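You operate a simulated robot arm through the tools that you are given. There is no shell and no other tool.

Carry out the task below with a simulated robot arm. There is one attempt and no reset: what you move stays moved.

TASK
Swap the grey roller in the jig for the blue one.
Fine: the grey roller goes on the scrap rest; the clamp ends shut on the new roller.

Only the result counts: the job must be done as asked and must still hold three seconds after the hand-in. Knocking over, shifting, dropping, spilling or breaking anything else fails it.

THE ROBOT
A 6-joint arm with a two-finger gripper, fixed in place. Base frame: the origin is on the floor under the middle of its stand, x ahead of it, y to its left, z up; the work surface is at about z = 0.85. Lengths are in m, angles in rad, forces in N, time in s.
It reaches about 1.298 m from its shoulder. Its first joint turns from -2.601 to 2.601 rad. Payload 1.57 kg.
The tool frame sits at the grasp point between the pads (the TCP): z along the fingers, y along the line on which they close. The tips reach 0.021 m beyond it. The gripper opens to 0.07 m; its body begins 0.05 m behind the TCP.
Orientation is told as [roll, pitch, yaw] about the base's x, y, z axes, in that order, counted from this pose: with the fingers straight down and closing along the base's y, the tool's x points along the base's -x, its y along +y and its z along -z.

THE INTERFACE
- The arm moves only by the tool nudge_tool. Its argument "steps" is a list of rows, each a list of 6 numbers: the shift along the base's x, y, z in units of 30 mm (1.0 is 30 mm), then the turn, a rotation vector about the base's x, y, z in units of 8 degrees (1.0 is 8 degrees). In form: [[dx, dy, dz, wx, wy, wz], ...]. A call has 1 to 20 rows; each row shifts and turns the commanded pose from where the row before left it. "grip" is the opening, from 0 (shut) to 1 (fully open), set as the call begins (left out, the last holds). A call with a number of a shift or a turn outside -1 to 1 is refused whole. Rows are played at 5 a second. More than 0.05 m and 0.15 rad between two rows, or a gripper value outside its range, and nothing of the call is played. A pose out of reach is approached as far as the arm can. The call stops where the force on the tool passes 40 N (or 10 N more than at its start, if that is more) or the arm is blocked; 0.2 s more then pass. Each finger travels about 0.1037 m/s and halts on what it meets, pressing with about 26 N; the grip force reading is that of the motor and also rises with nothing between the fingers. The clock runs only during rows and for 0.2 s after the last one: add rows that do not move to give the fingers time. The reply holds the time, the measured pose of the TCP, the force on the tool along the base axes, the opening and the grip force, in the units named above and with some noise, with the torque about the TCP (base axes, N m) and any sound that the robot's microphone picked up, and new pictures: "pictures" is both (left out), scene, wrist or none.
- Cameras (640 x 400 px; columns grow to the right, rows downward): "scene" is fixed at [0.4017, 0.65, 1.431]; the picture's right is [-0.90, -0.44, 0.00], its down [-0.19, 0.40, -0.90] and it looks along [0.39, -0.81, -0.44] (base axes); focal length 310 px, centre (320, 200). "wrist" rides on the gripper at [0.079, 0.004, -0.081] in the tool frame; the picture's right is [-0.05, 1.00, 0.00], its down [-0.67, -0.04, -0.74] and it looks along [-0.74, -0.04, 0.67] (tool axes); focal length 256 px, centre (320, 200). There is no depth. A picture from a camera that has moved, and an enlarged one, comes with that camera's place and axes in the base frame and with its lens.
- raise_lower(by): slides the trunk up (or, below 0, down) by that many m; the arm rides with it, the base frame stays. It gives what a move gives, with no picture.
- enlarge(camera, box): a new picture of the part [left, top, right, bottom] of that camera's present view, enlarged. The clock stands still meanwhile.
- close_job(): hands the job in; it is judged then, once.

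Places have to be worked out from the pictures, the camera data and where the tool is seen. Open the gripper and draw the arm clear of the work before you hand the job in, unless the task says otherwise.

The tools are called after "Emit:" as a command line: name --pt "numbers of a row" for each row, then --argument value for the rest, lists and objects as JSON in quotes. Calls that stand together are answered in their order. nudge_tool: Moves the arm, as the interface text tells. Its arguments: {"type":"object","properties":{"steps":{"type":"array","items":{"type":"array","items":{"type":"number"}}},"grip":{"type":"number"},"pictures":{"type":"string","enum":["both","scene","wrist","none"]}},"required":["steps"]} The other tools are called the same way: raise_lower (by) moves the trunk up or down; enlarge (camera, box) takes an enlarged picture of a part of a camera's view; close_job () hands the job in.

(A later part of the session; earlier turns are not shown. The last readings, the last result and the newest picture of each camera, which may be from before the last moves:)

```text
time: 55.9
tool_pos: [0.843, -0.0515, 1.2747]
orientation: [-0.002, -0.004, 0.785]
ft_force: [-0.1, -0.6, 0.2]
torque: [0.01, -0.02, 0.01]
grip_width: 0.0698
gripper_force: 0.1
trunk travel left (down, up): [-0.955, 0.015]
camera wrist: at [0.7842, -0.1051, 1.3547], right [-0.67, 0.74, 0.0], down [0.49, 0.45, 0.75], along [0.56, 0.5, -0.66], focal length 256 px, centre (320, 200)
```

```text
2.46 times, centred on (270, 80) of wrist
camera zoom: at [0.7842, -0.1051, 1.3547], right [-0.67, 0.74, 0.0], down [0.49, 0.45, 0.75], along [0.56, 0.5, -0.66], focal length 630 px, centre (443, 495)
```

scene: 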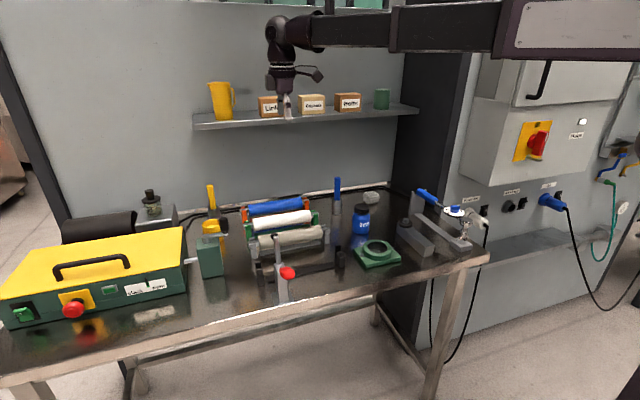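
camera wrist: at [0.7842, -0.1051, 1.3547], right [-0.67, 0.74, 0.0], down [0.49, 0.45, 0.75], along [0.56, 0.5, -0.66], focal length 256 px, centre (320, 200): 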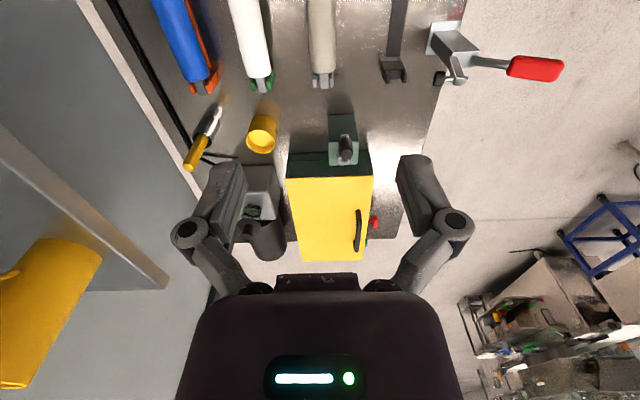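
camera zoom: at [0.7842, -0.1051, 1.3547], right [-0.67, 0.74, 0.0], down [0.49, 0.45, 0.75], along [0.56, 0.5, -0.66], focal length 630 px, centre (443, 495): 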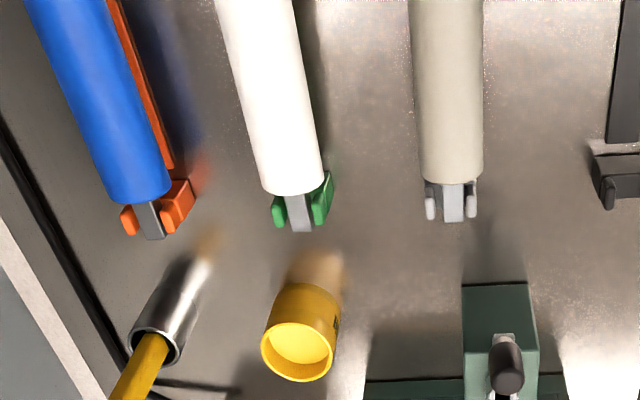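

The shelf's bottom works out at z≈1.20 with its front edge at p≈0.855, almost over the blue roller (p≈0.86), so I must keep TCP below ~0.97 there (wrist top is ~0.22 above TCP). I'll lower to z≈0.957 here first, then slide toward the blue roller at that height, passing ~25 mm above the white one.

Emit:
raise_lower --by -0.317

Emit:
nudge_tool --pt "0.5 -0.5 0 0 0 0" --pt "0.5 -0.5 0 0 0 0" --pt "0.5 -0.5 0 0 0 0" --pt "0.5 -0.5 0 0 0 0" --pt "0 0 0 0 0 0" --pictures "both"

```text
time: 59.1
tool_pos: [0.8436, -0.0527, 0.9571]
orientation: [-0.001, -0.004, 0.784]
ft_force: [-0.8, 0.0, -0.1]
torque: [0.0, 0.01, -0.01]
grip_width: 0.07
gripper_force: 0.0
trunk travel left (down, up): [-0.638, 0.332]
```

```text
time: 60.3
tool_pos: [0.9049, -0.1138, 0.9574]
orientation: [-0.001, -0.003, 0.786]
ft_force: [0.0, 0.2, -0.4]
torque: [-0.01, 0.02, -0.01]
grip_width: 0.07
gripper_force: 0.1
trunk travel left (down, up): [-0.638, 0.332]
camera wrist: at [0.8453, -0.1669, 1.0377], right [-0.67, 0.74, 0.0], down [0.49, 0.45, 0.75], along [0.56, 0.5, -0.66], focal length 256 px, centre (320, 200)
```

scene: 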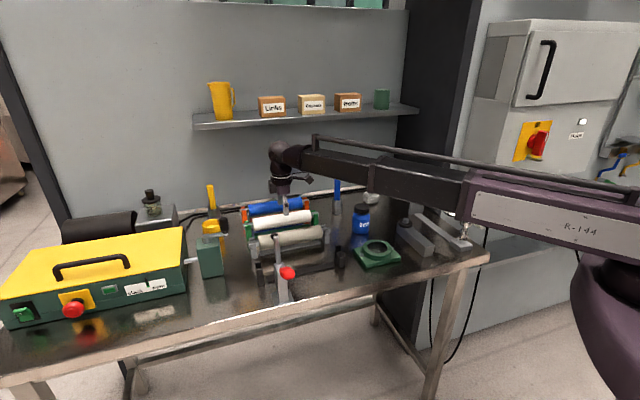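
wrist: 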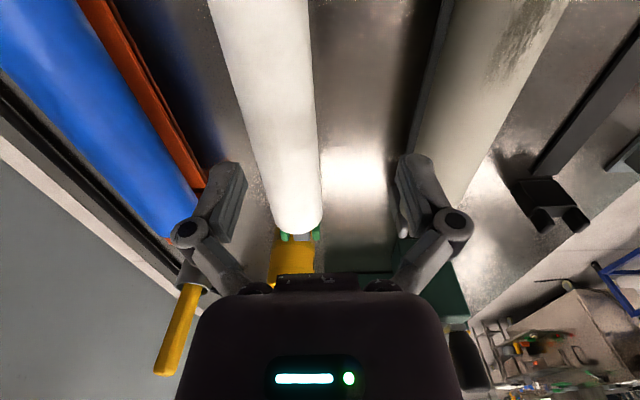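

I'm between the grey and white rollers at z=0.957 with clear space around the arm. Moving on over the white roller to above the blue one.

Emit:
nudge_tool --pt "0.5 -0.5 0 0 0 0" --pt "0.5 -0.5 0 0 0 0" --pt "0.5 -0.5 0 0 0 0" --pt "0.5 -0.5 0 0 0 0" --pt "0.5 -0.5 0 0 0 0" --pt "0.5 -0.5 0 0 0 0" --pt "0.3 -0.3 0 0 0 0" --pt "0 0 0 0 0 0" --pictures "both"

Emit:
enlarge --camera "scene" --box '[200, 80, 360, 240]'

```text
time: 62.1
tool_pos: [1.0011, -0.2096, 0.9577]
orientation: [-0.001, -0.006, 0.784]
ft_force: [-0.9, 0.0, -0.5]
torque: [0.02, 0.02, 0.01]
grip_width: 0.0701
gripper_force: 0.0
trunk travel left (down, up): [-0.638, 0.332]
camera wrist: at [0.9429, -0.2635, 1.0377], right [-0.67, 0.74, 0.0], down [0.49, 0.45, 0.75], along [0.56, 0.5, -0.66], focal length 256 px, centre (320, 200)
```

scene: 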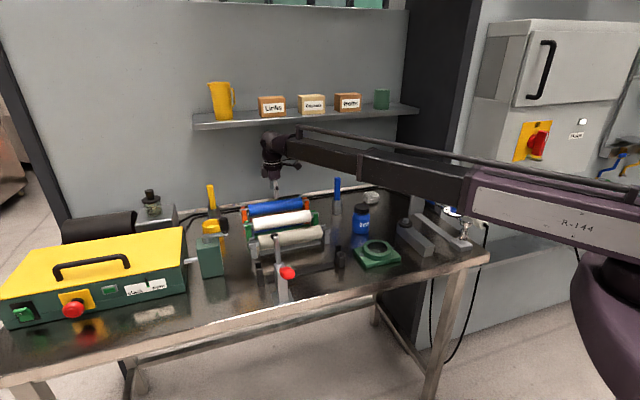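
wrist: 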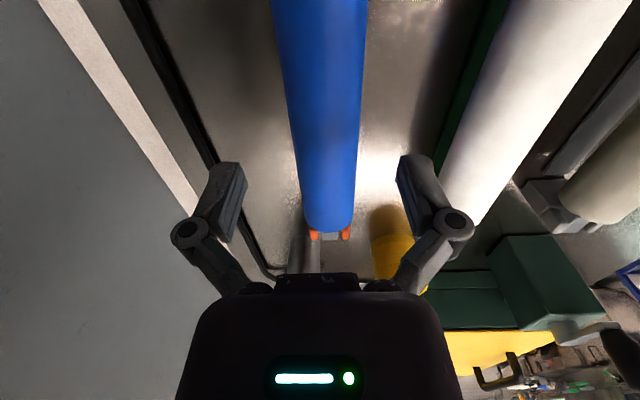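

```text
2.50 times, centred on (280, 160) of scene
camera zoom: at [0.4017, 0.65, 1.431], right [-0.9, -0.44, 0.0], down [-0.19, 0.4, -0.9], along [0.39, -0.81, -0.44], focal length 774 px, centre (420, 300)
```

zoom: 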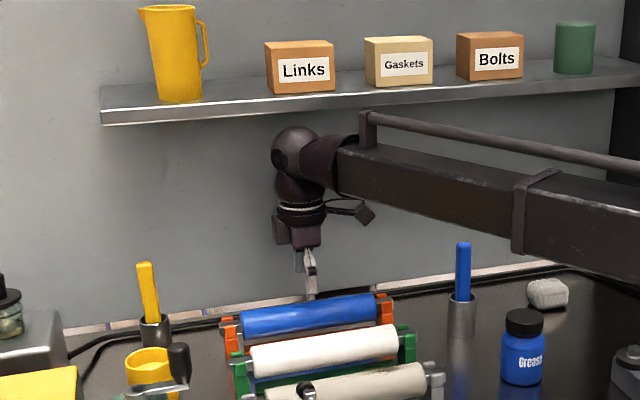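

Good clearance below the shelf. The blue roller shows ~2.5 mm offset toward the front compared with the released grey roller's reference view; zooming for a precise check of its end (axial centre).

Emit:
enlarge --camera "wrist" --box '[240, 140, 400, 260]'

Emit:
enlarge --camera "scene" --box '[230, 185, 330, 260]'

```text
3.33 times, centred on (320, 200) of wrist
camera zoom: at [0.9429, -0.2635, 1.0377], right [-0.67, 0.74, 0.0], down [0.49, 0.45, 0.75], along [0.56, 0.5, -0.66], focal length 853 px, centre (320, 200)
```

zoom: 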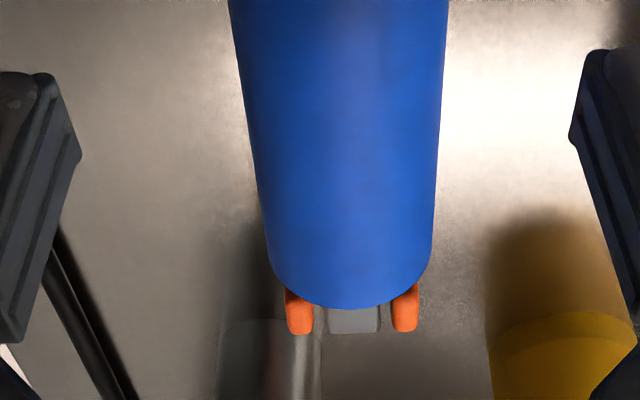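

```text
5.33 times, centred on (280, 222) of scene
camera zoom: at [0.4017, 0.65, 1.431], right [-0.9, -0.44, 0.0], down [-0.19, 0.4, -0.9], along [0.39, -0.81, -0.44], focal length 1652 px, centre (533, 80)
```

zoom: 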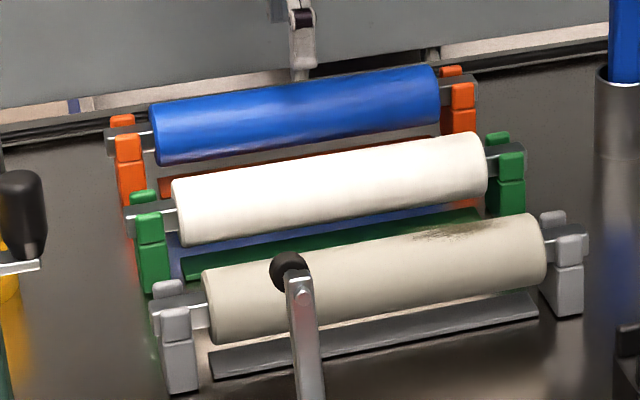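

The scene view puts the blue roller's axial centre at the same s as the grey one's, so I only shift 2.5 mm toward the front. Then I lower to the same grip height (0.887) in two stages.

Emit:
nudge_tool --pt "-0.059 0.059 0 0 0 0" --pt "0 0 0 0 0 0" --pictures "none"

Emit:
raise_lower --by -0.03

Emit:
nudge_tool --pt "0 0 0 0 0 0" --pictures "both"

```text
time: 62.7
tool_pos: [0.9999, -0.2096, 0.9569]
orientation: [-0.003, -0.004, 0.785]
ft_force: [-0.1, 0.1, -0.2]
torque: [0.01, -0.03, 0.03]
grip_width: 0.0698
gripper_force: 0.0
trunk travel left (down, up): [-0.638, 0.332]
```

```text
time: 63.4
tool_pos: [1.0011, -0.2082, 0.9252]
orientation: [-0.002, -0.004, 0.784]
ft_force: [-0.3, 0.7, -0.2]
torque: [0.01, 0.01, 0.0]
grip_width: 0.0703
gripper_force: 0.1
trunk travel left (down, up): [-0.608, 0.362]
```

```text
time: 63.8
tool_pos: [1.0, -0.2089, 0.927]
orientation: [-0.001, -0.005, 0.786]
ft_force: [0.5, -0.5, -0.3]
torque: [-0.01, 0.02, 0.01]
grip_width: 0.0702
gripper_force: 0.1
trunk travel left (down, up): [-0.608, 0.362]
camera wrist: at [0.9416, -0.262, 1.0077], right [-0.67, 0.74, 0.0], down [0.49, 0.45, 0.75], along [0.56, 0.5, -0.66], focal length 256 px, centre (320, 200)
```

scene: 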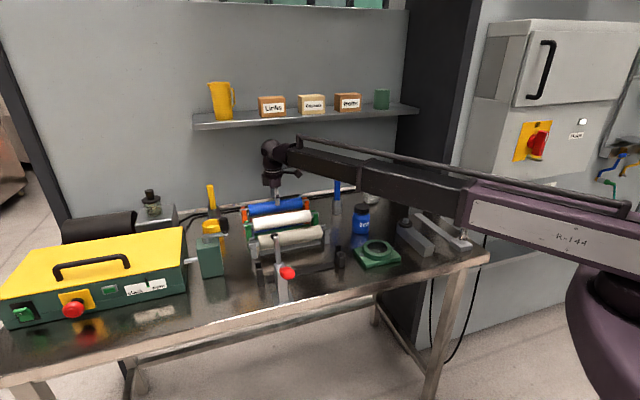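
wrist: 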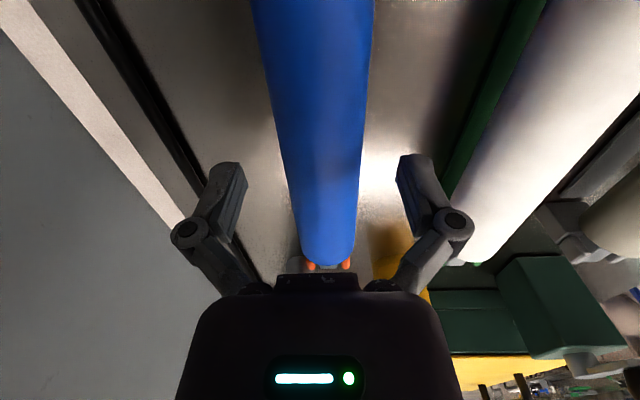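

Centred within ~1 mm. Small correction, then lower to 0.887 and close gently.

Emit:
nudge_tool --pt "-0.024 0.024 0 0 0 0" --pt "0 0 0 0 0 0" --pictures "none"

Emit:
raise_lower --by -0.04

Emit:
nudge_tool --pt "0 0 0 0 0 0" --pt "0 0 0 0 0 0" --pt "0 0 0 0 0 0" --pt "0 0 0 0 0 0" --grip 0 --pictures "both"

```text
time: 64.4
tool_pos: [1.0009, -0.2069, 0.9269]
orientation: [-0.002, -0.004, 0.785]
ft_force: [0.2, 0.1, 0.3]
torque: [0.02, 0.02, 0.02]
grip_width: 0.07
gripper_force: 0.1
trunk travel left (down, up): [-0.608, 0.362]
```

```text
time: 65.3
tool_pos: [0.9993, -0.2077, 0.8875]
orientation: [-0.002, -0.003, 0.785]
ft_force: [0.0, 0.0, 0.1]
torque: [-0.03, 0.02, -0.01]
grip_width: 0.0702
gripper_force: 0.0
trunk travel left (down, up): [-0.568, 0.402]
```

```text
time: 66.3
tool_pos: [0.9997, -0.2086, 0.8864]
orientation: [-0.003, -0.004, 0.786]
ft_force: [1.9, -2.3, 3.2]
torque: [0.09, -0.02, -0.05]
grip_width: 0.043
gripper_force: 26.1
trunk travel left (down, up): [-0.568, 0.402]
camera wrist: at [0.9411, -0.2606, 0.9679], right [-0.67, 0.74, 0.0], down [0.49, 0.45, 0.75], along [0.56, 0.5, -0.66], focal length 256 px, centre (320, 200)
```

scene: 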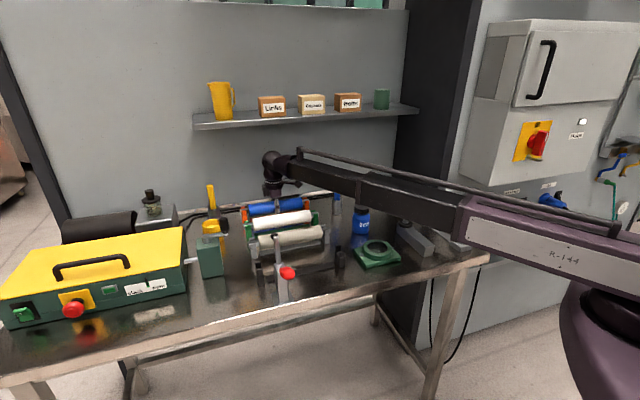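
wrist: 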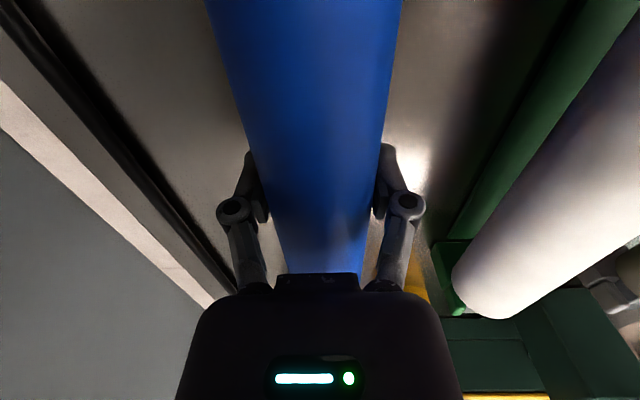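

Gripped at 43.0 mm, same view as with the grey roller. Lifting in small steps and checking the load.

Emit:
raise_lower --by 0.003

Emit:
raise_lower --by 0.004

Emit:
raise_lower --by 0.006

Emit:
enlarge --camera "scene" --box '[230, 185, 330, 260]'

```text
time: 66.8
tool_pos: [1.0014, -0.2072, 0.8891]
orientation: [-0.001, -0.002, 0.786]
ft_force: [0.8, -0.8, -3.6]
torque: [0.01, -0.05, 0.01]
grip_width: 0.043
gripper_force: 26.1
trunk travel left (down, up): [-0.571, 0.399]
```

```text
time: 67.3
tool_pos: [1.0022, -0.2083, 0.8931]
orientation: [-0.002, -0.004, 0.786]
ft_force: [-0.5, -0.4, -3.8]
torque: [0.0, 0.0, 0.02]
grip_width: 0.0428
gripper_force: 25.9
trunk travel left (down, up): [-0.575, 0.395]
```

```text
time: 67.9
tool_pos: [1.0009, -0.208, 0.9004]
orientation: [-0.001, -0.003, 0.784]
ft_force: [0.1, -0.3, -3.9]
torque: [0.0, -0.03, 0.01]
grip_width: 0.0428
gripper_force: 25.7
trunk travel left (down, up): [-0.581, 0.389]
```

```text
5.33 times, centred on (280, 222) of scene
camera zoom: at [0.4017, 0.65, 1.431], right [-0.9, -0.44, 0.0], down [-0.19, 0.4, -0.9], along [0.39, -0.81, -0.44], focal length 1652 px, centre (533, 80)
```

zoom: 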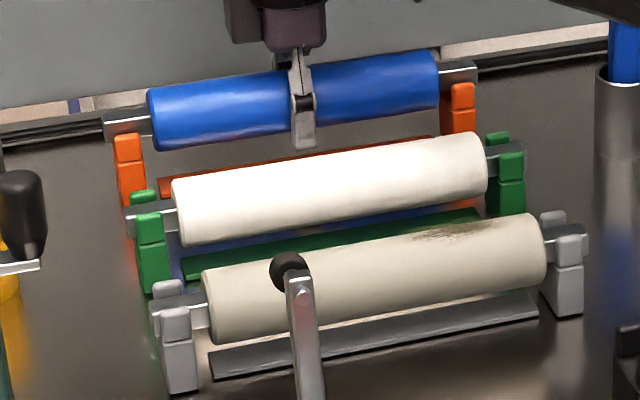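

The blue roller is coming up level. Lifting on to TCP z≈0.949 (enough to clear the white roller, still below the shelf limit).

Emit:
raise_lower --by 0.012

Emit:
raise_lower --by 0.018

Emit:
raise_lower --by 0.018

Emit:
nudge_tool --pt "0 0 0 0 0 0" --pictures "both"

Emit:
enlarge --camera "scene" --box '[200, 100, 360, 260]'

```text
time: 68.5
tool_pos: [1.0014, -0.2077, 0.9114]
orientation: [0.0, -0.003, 0.785]
ft_force: [-0.6, -0.7, -3.7]
torque: [-0.02, 0.0, 0.01]
grip_width: 0.0428
gripper_force: 26.1
trunk travel left (down, up): [-0.593, 0.377]
```

```text
time: 69.1
tool_pos: [1.001, -0.208, 0.9283]
orientation: [-0.002, -0.003, 0.786]
ft_force: [0.5, -0.7, -4.6]
torque: [0.02, 0.04, -0.01]
grip_width: 0.0428
gripper_force: 25.8
trunk travel left (down, up): [-0.611, 0.359]
```

```text
time: 69.8
tool_pos: [1.0009, -0.2065, 0.9458]
orientation: [-0.002, -0.004, 0.786]
ft_force: [0.3, -0.5, -3.8]
torque: [0.02, 0.04, 0.0]
grip_width: 0.0429
gripper_force: 25.9
trunk travel left (down, up): [-0.629, 0.341]
```

```text
time: 70.2
tool_pos: [1.0002, -0.2069, 0.948]
orientation: [-0.002, -0.004, 0.786]
ft_force: [-0.4, 0.0, -4.4]
torque: [-0.01, 0.03, -0.03]
grip_width: 0.0428
gripper_force: 26.0
trunk travel left (down, up): [-0.629, 0.341]
camera wrist: at [0.9416, -0.2605, 1.0282], right [-0.67, 0.74, 0.0], down [0.49, 0.45, 0.75], along [0.56, 0.5, -0.67], focal length 256 px, centre (320, 200)
```

scene: 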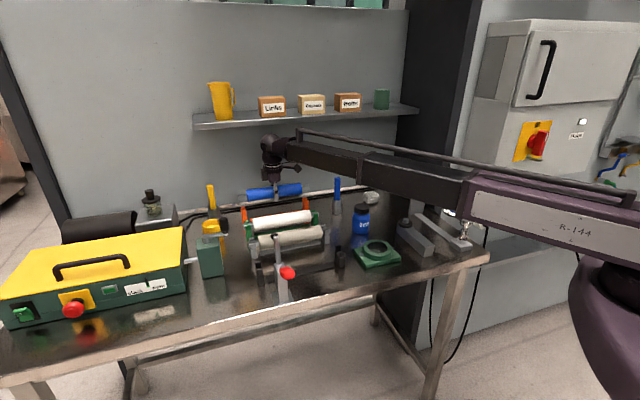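
wrist: 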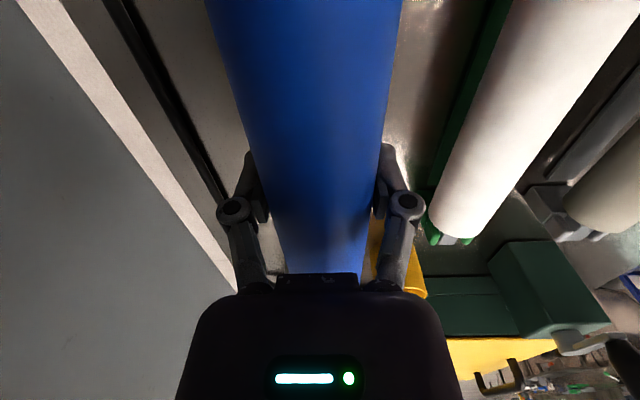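

```text
2.50 times, centred on (280, 180) of scene
camera zoom: at [0.4017, 0.65, 1.431], right [-0.9, -0.44, 0.0], down [-0.19, 0.4, -0.9], along [0.39, -0.81, -0.44], focal length 774 px, centre (420, 250)
```

zoom: 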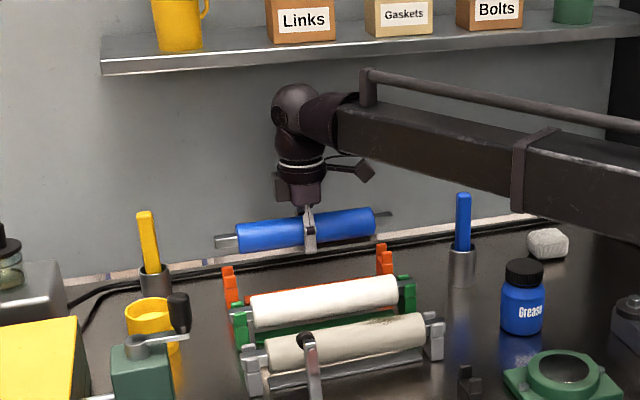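

Clear of the rest and the shelf. Now carrying the blue roller back over the white and grey ones, stopping short of the jig to check the clamp pad clearance.

Emit:
nudge_tool --pt "-0.2 0.2 0 0 0 0" --pt "-0.4 0.4 0 0 0 0" --pt "-0.5 0.5 0 0 0 0" --pt "-0.5 0.5 0 0 0 0" --pt "-0.5 0.5 0 0 0 0" --pt "-0.5 0.5 0 0 0 0" --pt "-0.5 0.5 0 0 0 0" --pt "-0.5 0.5 0 0 0 0" --pt "-0.5 0.5 0 0 0 0" --pt "-0.5 0.5 0 0 0 0" --pt "-0.5 0.5 0 0 0 0" --pt "-0.5 0.5 0 0 0 0" --pt "-0.4 0.4 0 0 0 0" --pt "-0.3 0.3 0 0 0 0" --pt "0 0 0 0 0 0" --pictures "both"

Emit:
enlarge --camera "scene" --box '[220, 170, 370, 310]'

```text
time: 73.4
tool_pos: [0.8106, -0.0168, 0.9469]
orientation: [-0.001, -0.002, 0.784]
ft_force: [-0.1, 0.0, -3.8]
torque: [0.01, -0.02, -0.01]
grip_width: 0.0429
gripper_force: 25.6
trunk travel left (down, up): [-0.629, 0.341]
camera wrist: at [0.7514, -0.0703, 1.0285], right [-0.67, 0.74, 0.0], down [0.49, 0.45, 0.75], along [0.56, 0.5, -0.67], focal length 256 px, centre (320, 200)
```

scene: 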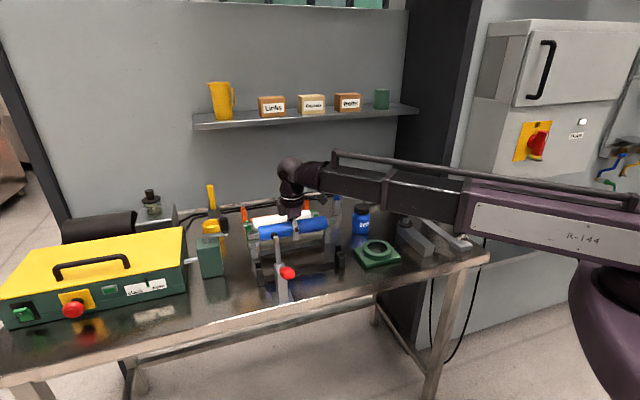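
wrist: 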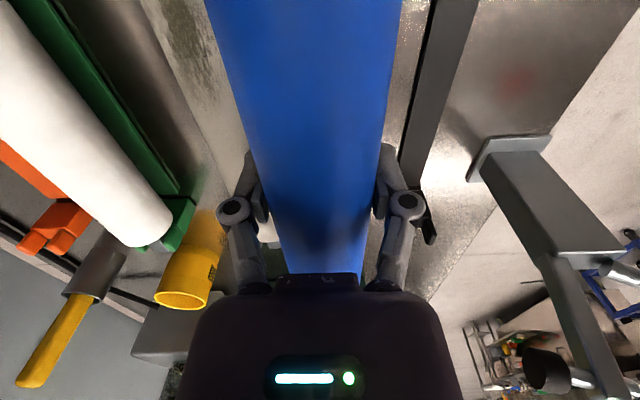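

```text
2.86 times, centred on (295, 240) of scene
camera zoom: at [0.4017, 0.65, 1.431], right [-0.9, -0.44, 0.0], down [-0.19, 0.4, -0.9], along [0.39, -0.81, -0.44], focal length 885 px, centre (391, 86)
```

zoom: 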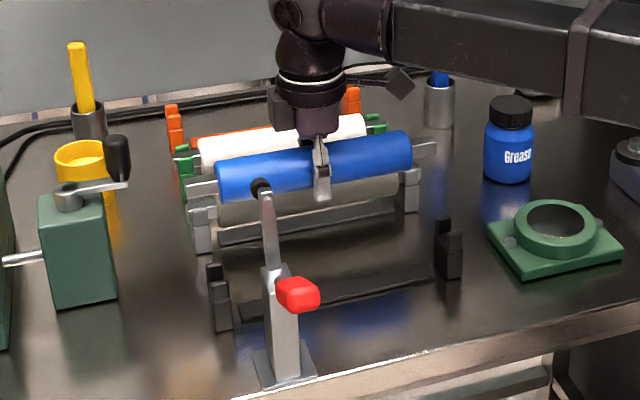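

The pad bottom is at about z≈1.00, the blue roller's top at ≈0.97. I'll move 30 mm further, lower to TCP≈0.925 for extra clearance, and then slide over the jig.

Emit:
nudge_tool --pt "-0.36 0.35 0 0 0 0" --pt "-0.37 0.34 0 0 0 0" --pt "0 0 0 0 0 0" --pictures "none"

Emit:
raise_lower --by -0.022

Emit:
nudge_tool --pt "-0.36 0.35 0 0 0 0" --pt "-0.36 0.35 0 0 0 0" --pt "-0.3 0.3 0 0 0 0" --pt "0 0 0 0 0 0" --pictures "both"

```text
time: 74.2
tool_pos: [0.7895, 0.0031, 0.9466]
orientation: [-0.002, -0.002, 0.786]
ft_force: [0.2, -0.1, -4.6]
torque: [0.0, -0.03, -0.03]
grip_width: 0.0428
gripper_force: 26.4
trunk travel left (down, up): [-0.629, 0.341]
```

```text
time: 74.8
tool_pos: [0.7892, 0.0042, 0.9237]
orientation: [-0.002, -0.004, 0.785]
ft_force: [-0.2, 0.0, -4.8]
torque: [-0.03, 0.0, 0.02]
grip_width: 0.043
gripper_force: 26.1
trunk travel left (down, up): [-0.607, 0.363]
```

```text
time: 75.8
tool_pos: [0.7592, 0.0339, 0.9245]
orientation: [-0.002, -0.005, 0.784]
ft_force: [-0.7, 0.0, -3.4]
torque: [-0.02, 0.0, -0.01]
grip_width: 0.043
gripper_force: 25.9
trunk travel left (down, up): [-0.607, 0.363]
camera wrist: at [0.6999, -0.0189, 1.0065], right [-0.67, 0.74, 0.0], down [0.49, 0.45, 0.75], along [0.56, 0.5, -0.67], focal length 256 px, centre (320, 200)
```

scene: 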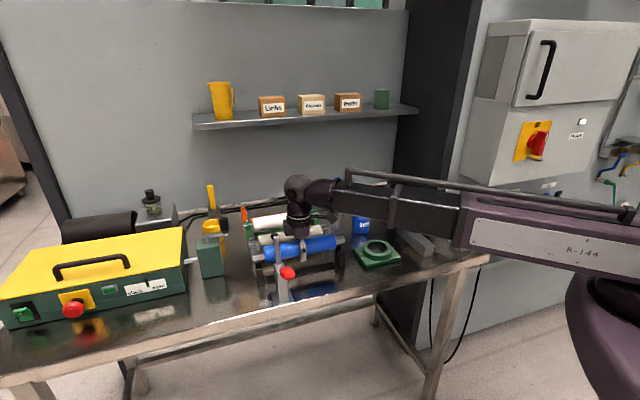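
wrist: 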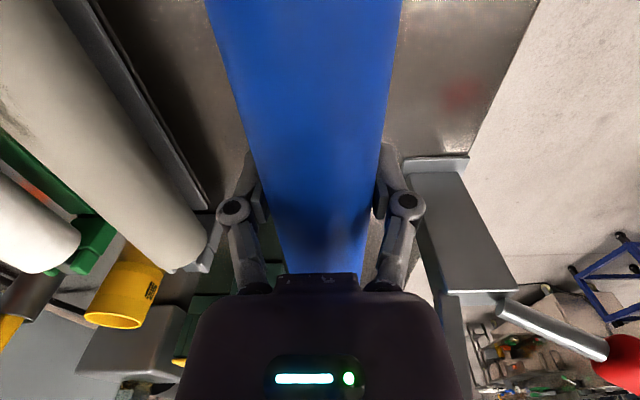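

I'm ~6 mm short of the jig line. Making the final small move and taking close-ups of both shaft ends against the jig prongs.

Emit:
nudge_tool --pt "-0.135 0.125 0 0 0 0" --pt "0 0 0 0 0 0" --pt "0 0 0 0 0 0" --pictures "none"

Emit:
nudge_tool --pt "0 0 0 0 0 0" --pictures "none"

Emit:
enlarge --camera "scene" --box '[240, 220, 300, 300]'

Emit:
enlarge --camera "scene" --box '[310, 220, 370, 290]'

```text
time: 76.6
tool_pos: [0.7556, 0.0369, 0.9253]
orientation: [-0.001, -0.002, 0.786]
ft_force: [-0.6, -0.1, -3.5]
torque: [-0.01, -0.01, -0.04]
grip_width: 0.0432
gripper_force: 25.6
trunk travel left (down, up): [-0.607, 0.363]
```

```text
time: 77.0
tool_pos: [0.7562, 0.0362, 0.9258]
orientation: [-0.001, -0.005, 0.784]
ft_force: [-0.4, 0.7, -3.8]
torque: [0.0, 0.0, 0.01]
grip_width: 0.043
gripper_force: 25.3
trunk travel left (down, up): [-0.607, 0.363]
```

```text
5.00 times, centred on (270, 260) of scene
camera zoom: at [0.4017, 0.65, 1.431], right [-0.9, -0.44, 0.0], down [-0.19, 0.4, -0.9], along [0.39, -0.81, -0.44], focal length 1549 px, centre (570, -100)
```

zoom: 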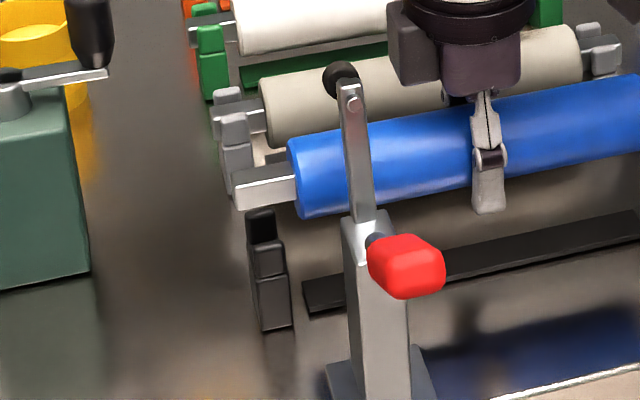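

```text
5.71 times, centred on (340, 255) of scene
camera zoom: at [0.4017, 0.65, 1.431], right [-0.9, -0.44, 0.0], down [-0.19, 0.4, -0.9], along [0.39, -0.81, -0.44], focal length 1770 px, centre (206, -114)
```

zoom: 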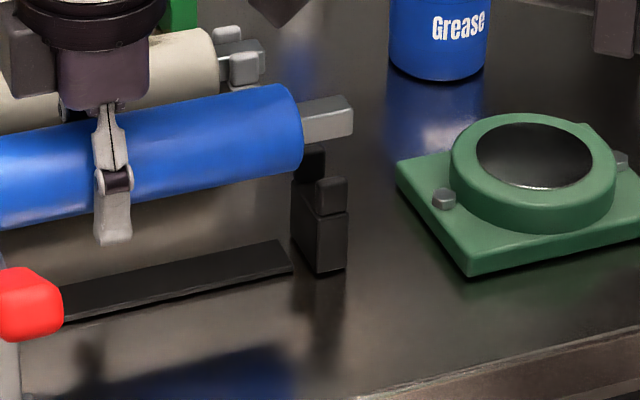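

Both ends are above their slots. Small 1.3 mm correction, lower 22 mm, and check before seating.

Emit:
nudge_tool --pt "-0.03 0.03 0 0 0 0" --pt "0 0 0 0 0 0" --pictures "none"

Emit:
raise_lower --by -0.023

Emit:
enlarge --camera "scene" --box '[240, 220, 300, 300]'

Emit:
enlarge --camera "scene" --box '[310, 220, 370, 290]'

```text
time: 77.6
tool_pos: [0.7534, 0.038, 0.9253]
orientation: [-0.001, -0.004, 0.785]
ft_force: [0.7, 0.2, -4.2]
torque: [-0.01, 0.01, 0.0]
grip_width: 0.0429
gripper_force: 26.0
trunk travel left (down, up): [-0.607, 0.363]
```

```text
time: 78.3
tool_pos: [0.7542, 0.0384, 0.903]
orientation: [-0.003, -0.003, 0.786]
ft_force: [-0.2, -0.7, -4.3]
torque: [0.01, 0.01, 0.01]
grip_width: 0.0429
gripper_force: 25.7
trunk travel left (down, up): [-0.584, 0.386]
```

```text
5.00 times, centred on (270, 260) of scene
camera zoom: at [0.4017, 0.65, 1.431], right [-0.9, -0.44, 0.0], down [-0.19, 0.4, -0.9], along [0.39, -0.81, -0.44], focal length 1549 px, centre (570, -100)
```

zoom: 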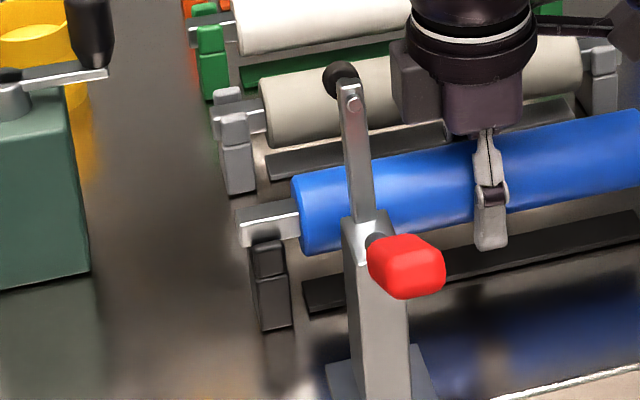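

```text
5.71 times, centred on (340, 255) of scene
camera zoom: at [0.4017, 0.65, 1.431], right [-0.9, -0.44, 0.0], down [-0.19, 0.4, -0.9], along [0.39, -0.81, -0.44], focal length 1770 px, centre (206, -114)
```

zoom: 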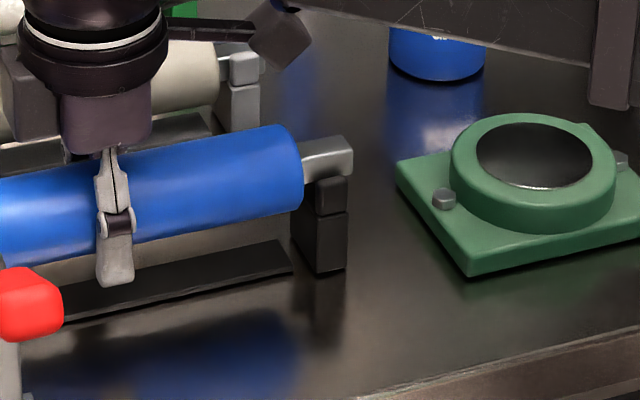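

Shaft ends are entering between the prongs. Lowering in small steps until the weight transfers.

Emit:
raise_lower --by -0.007

Emit:
raise_lower --by -0.006

Emit:
raise_lower --by -0.002

Emit:
raise_lower --by -0.0015

```text
time: 78.9
tool_pos: [0.7535, 0.0367, 0.8967]
orientation: [-0.001, -0.004, 0.785]
ft_force: [0.6, 0.1, -4.4]
torque: [-0.02, 0.0, -0.01]
grip_width: 0.043
gripper_force: 25.9
trunk travel left (down, up): [-0.577, 0.393]
```

```text
time: 79.4
tool_pos: [0.7544, 0.0377, 0.8907]
orientation: [-0.001, -0.003, 0.786]
ft_force: [-0.2, -0.2, -4.6]
torque: [0.01, 0.0, -0.01]
grip_width: 0.0429
gripper_force: 25.8
trunk travel left (down, up): [-0.571, 0.399]
```

```text
time: 80.0
tool_pos: [0.7542, 0.0397, 0.8875]
orientation: [-0.003, -0.005, 0.786]
ft_force: [-0.5, -0.5, -4.1]
torque: [-0.02, 0.01, -0.01]
grip_width: 0.043
gripper_force: 26.4
trunk travel left (down, up): [-0.569, 0.401]
```

```text
time: 80.5
tool_pos: [0.7539, 0.0374, 0.8871]
orientation: [-0.004, -0.003, 0.784]
ft_force: [6.5, 1.2, 15.1]
torque: [-0.2, 0.18, 0.05]
grip_width: 0.0429
gripper_force: 25.4
trunk travel left (down, up): [-0.567, 0.403]
```

Seated (Fz +15 N at the same trunk height as the grey roller originally). Verifying visually.

Emit:
enlarge --camera "scene" --box '[240, 220, 300, 300]'

Emit:
enlarge --camera "scene" --box '[310, 220, 370, 290]'

```text
5.00 times, centred on (270, 260) of scene
camera zoom: at [0.4017, 0.65, 1.431], right [-0.9, -0.44, 0.0], down [-0.19, 0.4, -0.9], along [0.39, -0.81, -0.44], focal length 1549 px, centre (570, -100)
```

zoom: 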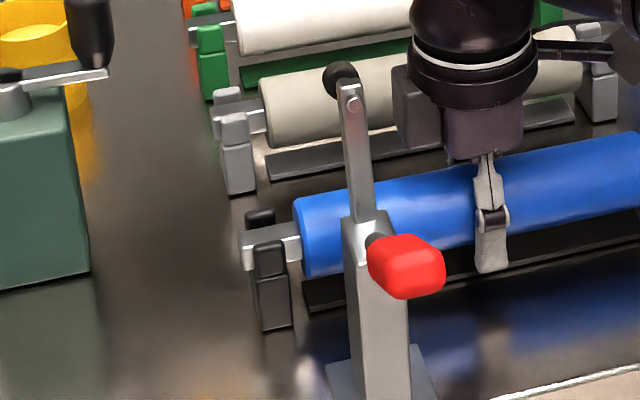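

```text
5.71 times, centred on (340, 255) of scene
camera zoom: at [0.4017, 0.65, 1.431], right [-0.9, -0.44, 0.0], down [-0.19, 0.4, -0.9], along [0.39, -0.81, -0.44], focal length 1770 px, centre (206, -114)
```

zoom: 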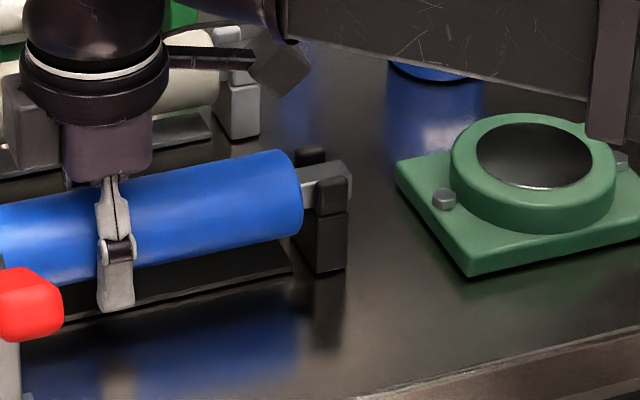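

Seated properly at both ends. Opening the gripper and raising clear.

Emit:
raise_lower --by 0.001

Emit:
nudge_tool --pt "0 0 0 0 0 0" --pt "0 0 0 0 0 0" --pt "0 0 0 0 0 0" --grip 1 --pictures "wrist"

Emit:
raise_lower --by 0.297

Emit:
nudge_tool --pt "0 0 0 0 0 0" --pictures "both"

```text
time: 81.0
tool_pos: [0.7545, 0.0385, 0.887]
orientation: [-0.004, -0.003, 0.786]
ft_force: [1.8, -0.7, 0.4]
torque: [0.36, -0.41, -0.07]
grip_width: 0.0427
gripper_force: 25.7
trunk travel left (down, up): [-0.568, 0.402]
```

```text
time: 81.8
tool_pos: [0.7542, 0.0385, 0.8872]
orientation: [0.0, -0.003, 0.784]
ft_force: [-0.3, 0.2, -0.1]
torque: [0.02, -0.03, -0.02]
grip_width: 0.0698
gripper_force: 0.0
trunk travel left (down, up): [-0.568, 0.402]
camera wrist: at [0.695, -0.0147, 0.9682], right [-0.67, 0.74, 0.0], down [0.49, 0.45, 0.75], along [0.56, 0.5, -0.66], focal length 256 px, centre (320, 200)
```

wrist: 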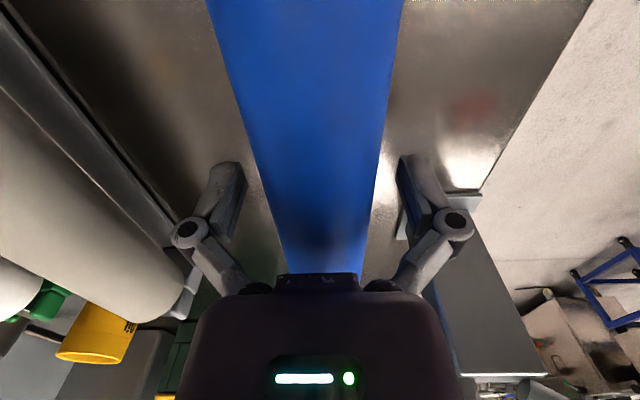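

```text
time: 84.8
tool_pos: [0.7549, 0.0385, 1.1831]
orientation: [-0.001, -0.003, 0.786]
ft_force: [-0.5, -0.3, 0.8]
torque: [0.0, -0.03, 0.01]
grip_width: 0.07
gripper_force: 0.0
trunk travel left (down, up): [-0.865, 0.105]
```

```text
time: 85.2
tool_pos: [0.7531, 0.0375, 1.185]
orientation: [-0.001, -0.002, 0.786]
ft_force: [-0.8, -0.3, 0.4]
torque: [0.0, 0.02, 0.0]
grip_width: 0.0699
gripper_force: 0.0
trunk travel left (down, up): [-0.865, 0.105]
camera wrist: at [0.695, -0.0147, 1.2652], right [-0.67, 0.74, 0.0], down [0.49, 0.45, 0.75], along [0.56, 0.5, -0.66], focal length 256 px, centre (320, 200)
```

scene: 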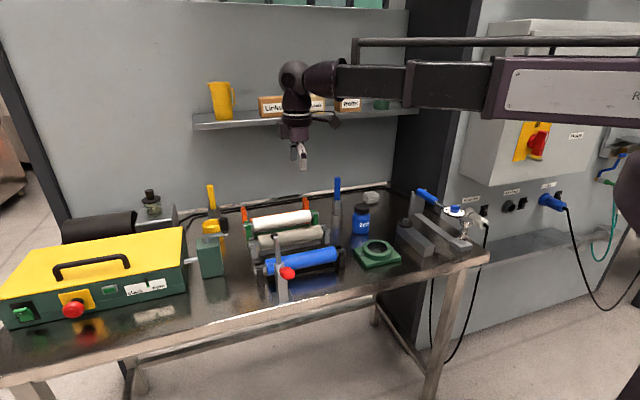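
wrist: 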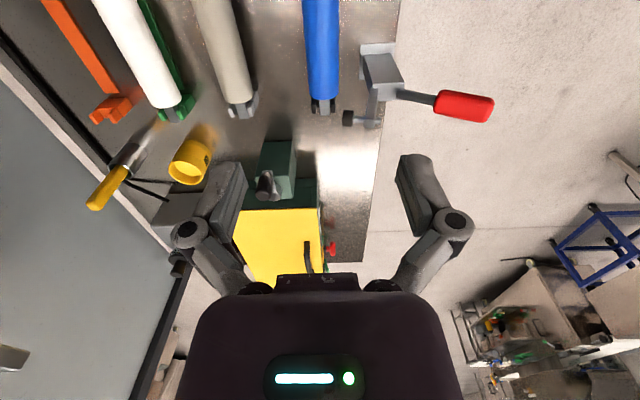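

Blue is seated in the jig and grey on the scrap rest. Now to close the clamp: turn back to yaw −45° and go above where I released the handle (0.698, 0.203).

Emit:
nudge_tool --pt "-0.156 0.46 0 0 0 -0.9375" --pt "-0.156 0.46 0 0 0 -0.9375" --pt "-0.156 0.46 0 0 0 -0.9375" --pt "-0.156 0.46 0 0 0 -0.9375" --pt "-0.156 0.46 0 0 0 -0.9375" --pt "-0.156 0.46 0 0 0 -0.9375" --pt "-0.156 0.46 0 0 0 -0.9375" --pt "-0.156 0.46 0 0 0 -0.9375" --pt "-0.156 0.46 0 0 0 -0.9375" --pt "-0.156 0.46 0 0 0 -0.9375" --pt "-0.156 0.46 0 0 0 -0.9375" --pt "-0.156 0.46 0 0 0 -0.9375" --pt "0 0 0 0 0 0" --pictures "both"

Emit:
enlarge --camera "wrist" --box '[230, 40, 400, 200]'

```text
time: 88.0
tool_pos: [0.6971, 0.2044, 1.1842]
orientation: [-0.004, -0.005, -0.787]
ft_force: [-0.5, 0.5, -0.1]
torque: [-0.03, -0.03, -0.01]
grip_width: 0.0701
gripper_force: 0.1
trunk travel left (down, up): [-0.865, 0.105]
camera wrist: at [0.6447, 0.2639, 1.2652], right [0.74, 0.67, 0.0], down [0.44, -0.49, 0.75], along [0.5, -0.56, -0.66], focal length 256 px, centre (320, 200)
```

scene: 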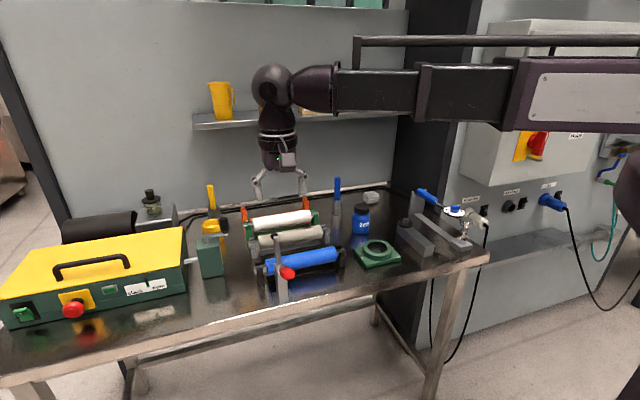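
wrist: 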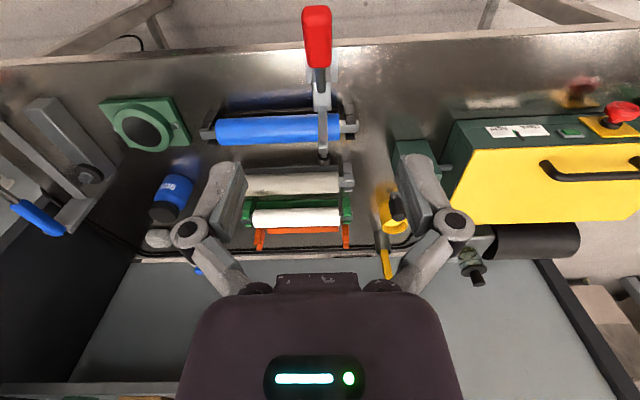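

```text
2.50 times, centred on (315, 120) of wrist
camera zoom: at [0.6447, 0.2639, 1.2652], right [0.74, 0.67, 0.0], down [0.44, -0.49, 0.75], along [0.5, -0.56, -0.66], focal length 640 px, centre (332, 400)
```

zoom: 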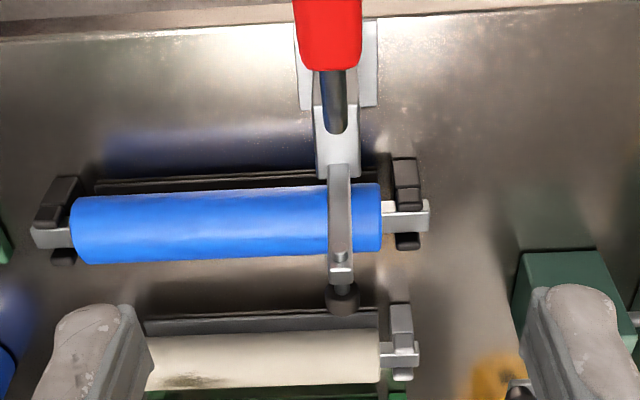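

The handle is at column ~317 (about 2.5 mm toward −s). I'll shift for that and lower onto the handle in two stages.

Emit:
nudge_tool --pt "-0.05 -0.05 0 0 0 0" --pt "0 0 0 0 0 0" --pictures "none"

Emit:
raise_lower --by -0.12

Emit:
nudge_tool --pt "0 0 0 0 0 0" --pictures "wrist"

```text
time: 88.6
tool_pos: [0.6959, 0.2022, 1.1836]
orientation: [-0.002, -0.005, -0.784]
ft_force: [-0.9, 1.3, 0.2]
torque: [0.0, -0.02, 0.03]
grip_width: 0.0699
gripper_force: 0.0
trunk travel left (down, up): [-0.865, 0.105]
```

```text
time: 90.1
tool_pos: [0.6976, 0.2029, 1.0634]
orientation: [-0.002, -0.004, -0.786]
ft_force: [-0.2, -0.3, 0.1]
torque: [0.01, 0.03, 0.03]
grip_width: 0.0699
gripper_force: 0.1
trunk travel left (down, up): [-0.745, 0.225]
```

```text
time: 90.5
tool_pos: [0.6965, 0.202, 1.0639]
orientation: [-0.002, -0.004, -0.785]
ft_force: [-0.1, 0.1, -0.4]
torque: [-0.01, -0.04, 0.01]
grip_width: 0.07
gripper_force: 0.1
trunk travel left (down, up): [-0.745, 0.225]
camera wrist: at [0.6433, 0.2619, 1.1453], right [0.74, 0.67, 0.0], down [0.45, -0.49, 0.75], along [0.5, -0.56, -0.66], focal length 256 px, centre (320, 200)
```

wrist: 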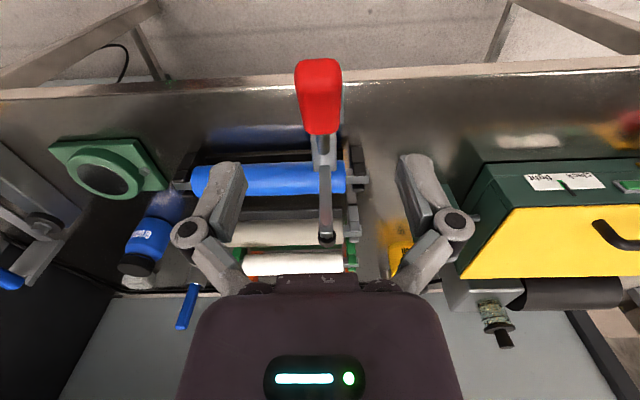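

Aligned. Lowering the final 70 mm and gripping the handle.

Emit:
raise_lower --by -0.069

Emit:
nudge_tool --pt "0 0 0 0 0 0" --pictures "wrist"

Emit:
nudge_tool --pt "0 0 0 0 0 0" --pt "0 0 0 0 0 0" --pt "0 0 0 0 0 0" --pt "0 0 0 0 0 0" --grip 0 --pictures "both"

```text
time: 91.5
tool_pos: [0.6956, 0.2016, 0.9947]
orientation: [-0.002, -0.004, -0.786]
ft_force: [0.6, -0.3, -0.4]
torque: [-0.02, 0.01, -0.01]
grip_width: 0.0703
gripper_force: 0.0
trunk travel left (down, up): [-0.676, 0.294]
```

```text
time: 91.9
tool_pos: [0.6958, 0.2024, 0.996]
orientation: [-0.002, -0.003, -0.786]
ft_force: [-0.5, 0.1, -0.1]
torque: [0.02, 0.01, 0.01]
grip_width: 0.0699
gripper_force: 0.1
trunk travel left (down, up): [-0.676, 0.294]
camera wrist: at [0.6433, 0.2619, 1.0763], right [0.74, 0.67, 0.0], down [0.45, -0.49, 0.75], along [0.5, -0.56, -0.66], focal length 256 px, centre (320, 200)
```

wrist: 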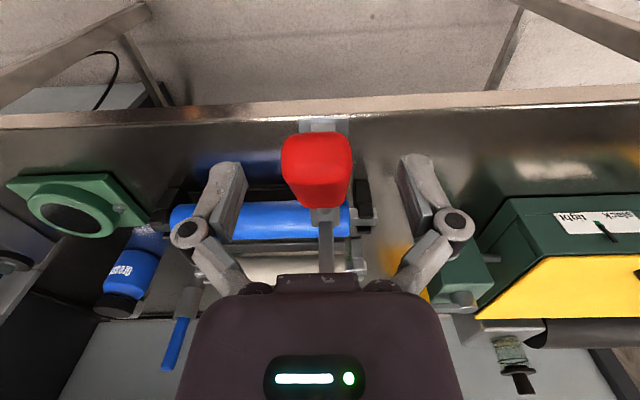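

```text
time: 92.9
tool_pos: [0.6969, 0.2022, 0.9962]
orientation: [-0.001, -0.003, -0.785]
ft_force: [3.8, 1.1, 13.2]
torque: [-0.39, -0.44, 0.03]
grip_width: 0.0257
gripper_force: 32.0
trunk travel left (down, up): [-0.676, 0.294]
camera wrist: at [0.643, 0.2619, 1.0767], right [0.74, 0.67, 0.0], down [0.44, -0.49, 0.75], along [0.5, -0.56, -0.66], focal length 256 px, centre (320, 200)
```

scene: 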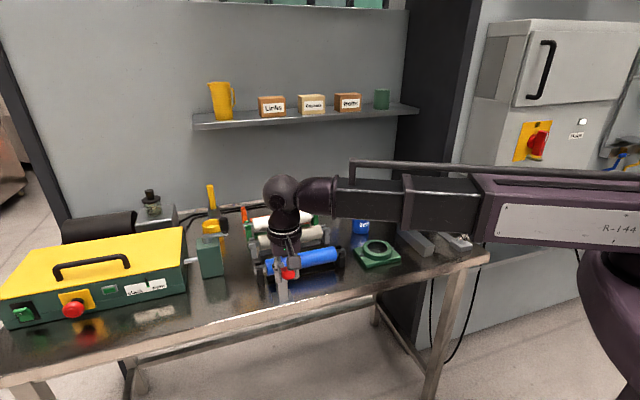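
wrist: 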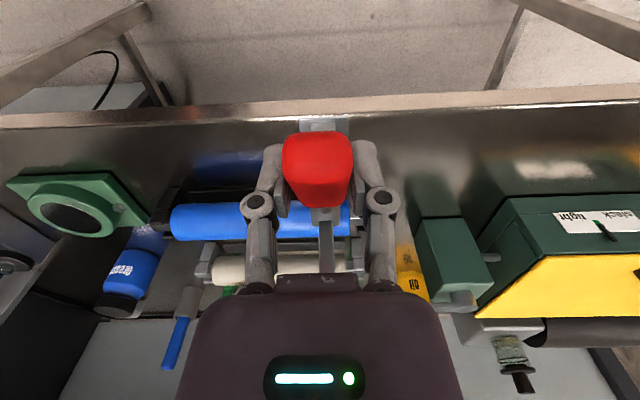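

Handle gripped again. Reversing the arc toward upright: small raises combined with moves toward the wall.

Emit:
nudge_tool --pt "0.06 -0.06 0 0 0 0" --pt "0 0 0 0 0 0" --pictures "none"

Emit:
raise_lower --by 0.005

Emit:
nudge_tool --pt "0.08 -0.08 0 0 0 0" --pt "0 0 0 0 0 0" --pictures "none"

Emit:
raise_lower --by 0.005

```text
time: 93.5
tool_pos: [0.6951, 0.2031, 0.9954]
orientation: [-0.001, -0.001, -0.786]
ft_force: [-7.5, 12.1, 8.1]
torque: [0.01, -0.19, -0.15]
grip_width: 0.0256
gripper_force: 32.0
trunk travel left (down, up): [-0.676, 0.294]
```

```text
time: 94.1
tool_pos: [0.6977, 0.2006, 1.0005]
orientation: [-0.004, -0.005, -0.784]
ft_force: [-9.6, 4.1, -12.0]
torque: [0.63, 0.8, 0.04]
grip_width: 0.026
gripper_force: 31.7
trunk travel left (down, up): [-0.681, 0.289]
```

```text
time: 94.7
tool_pos: [0.6972, 0.1996, 1.0025]
orientation: [-0.002, -0.001, -0.785]
ft_force: [-21.8, 14.8, -4.2]
torque: [0.77, 0.98, -0.06]
grip_width: 0.0262
gripper_force: 32.1
trunk travel left (down, up): [-0.681, 0.289]
```

```text
time: 95.2
tool_pos: [0.7006, 0.1978, 1.0062]
orientation: [-0.003, -0.005, -0.786]
ft_force: [-13.0, 1.5, -6.2]
torque: [0.22, 0.83, -0.03]
grip_width: 0.0259
gripper_force: 32.0
trunk travel left (down, up): [-0.686, 0.284]
```

It's turning back. Continuing the arc upward in alternating steps.

Emit:
nudge_tool --pt "0.12 -0.12 0 0 0 0" --pt "0 0 0 0 0 0" --pictures "none"

Emit:
raise_lower --by 0.005

Emit:
nudge_tool --pt "0.12 -0.12 0 0 0 0" --pt "0 0 0 0 0 0" --pictures "none"

Emit:
raise_lower --by 0.004

Emit:
nudge_tool --pt "0.12 -0.12 0 0 0 0" --pt "0 0 0 0 0 0" --pictures "both"

```text
time: 95.8
tool_pos: [0.7011, 0.1967, 1.0071]
orientation: [-0.001, 0.0, -0.784]
ft_force: [-23.6, 21.6, 6.9]
torque: [0.69, 0.85, -0.02]
grip_width: 0.0256
gripper_force: 32.5
trunk travel left (down, up): [-0.686, 0.284]
```

```text
time: 96.4
tool_pos: [0.7027, 0.1931, 1.0112]
orientation: [-0.002, -0.005, -0.787]
ft_force: [-14.0, 6.1, -4.6]
torque: [0.46, 0.79, 0.01]
grip_width: 0.0261
gripper_force: 32.5
trunk travel left (down, up): [-0.691, 0.279]
```

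```text
time: 97.0
tool_pos: [0.7066, 0.1941, 1.0108]
orientation: [-0.001, -0.001, -0.783]
ft_force: [-19.6, 23.1, 8.9]
torque: [0.7, 0.85, 0.07]
grip_width: 0.0258
gripper_force: 32.0
trunk travel left (down, up): [-0.691, 0.279]
```

```text
time: 97.5
tool_pos: [0.7084, 0.1911, 1.0144]
orientation: [-0.002, -0.005, -0.785]
ft_force: [-11.6, 8.9, -6.4]
torque: [0.63, 0.65, 0.02]
grip_width: 0.0258
gripper_force: 31.8
trunk travel left (down, up): [-0.695, 0.275]
```

```text
time: 98.1
tool_pos: [0.7097, 0.1885, 1.0155]
orientation: [0.001, 0.0, -0.782]
ft_force: [-15.7, 21.3, 7.2]
torque: [0.7, 0.87, 0.02]
grip_width: 0.0258
gripper_force: 32.3
trunk travel left (down, up): [-0.695, 0.275]
camera wrist: at [0.6563, 0.2483, 1.0966], right [0.74, 0.67, 0.0], down [0.45, -0.49, 0.75], along [0.5, -0.55, -0.67], focal length 256 px, centre (320, 200)
```

scene: 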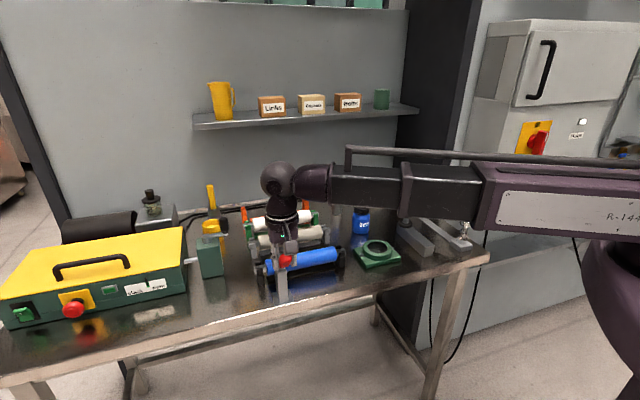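
wrist: 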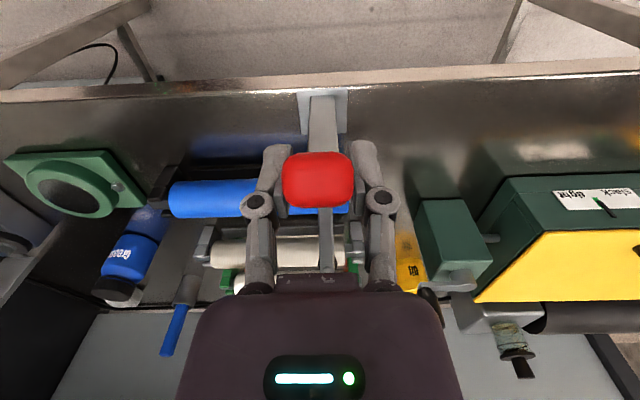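

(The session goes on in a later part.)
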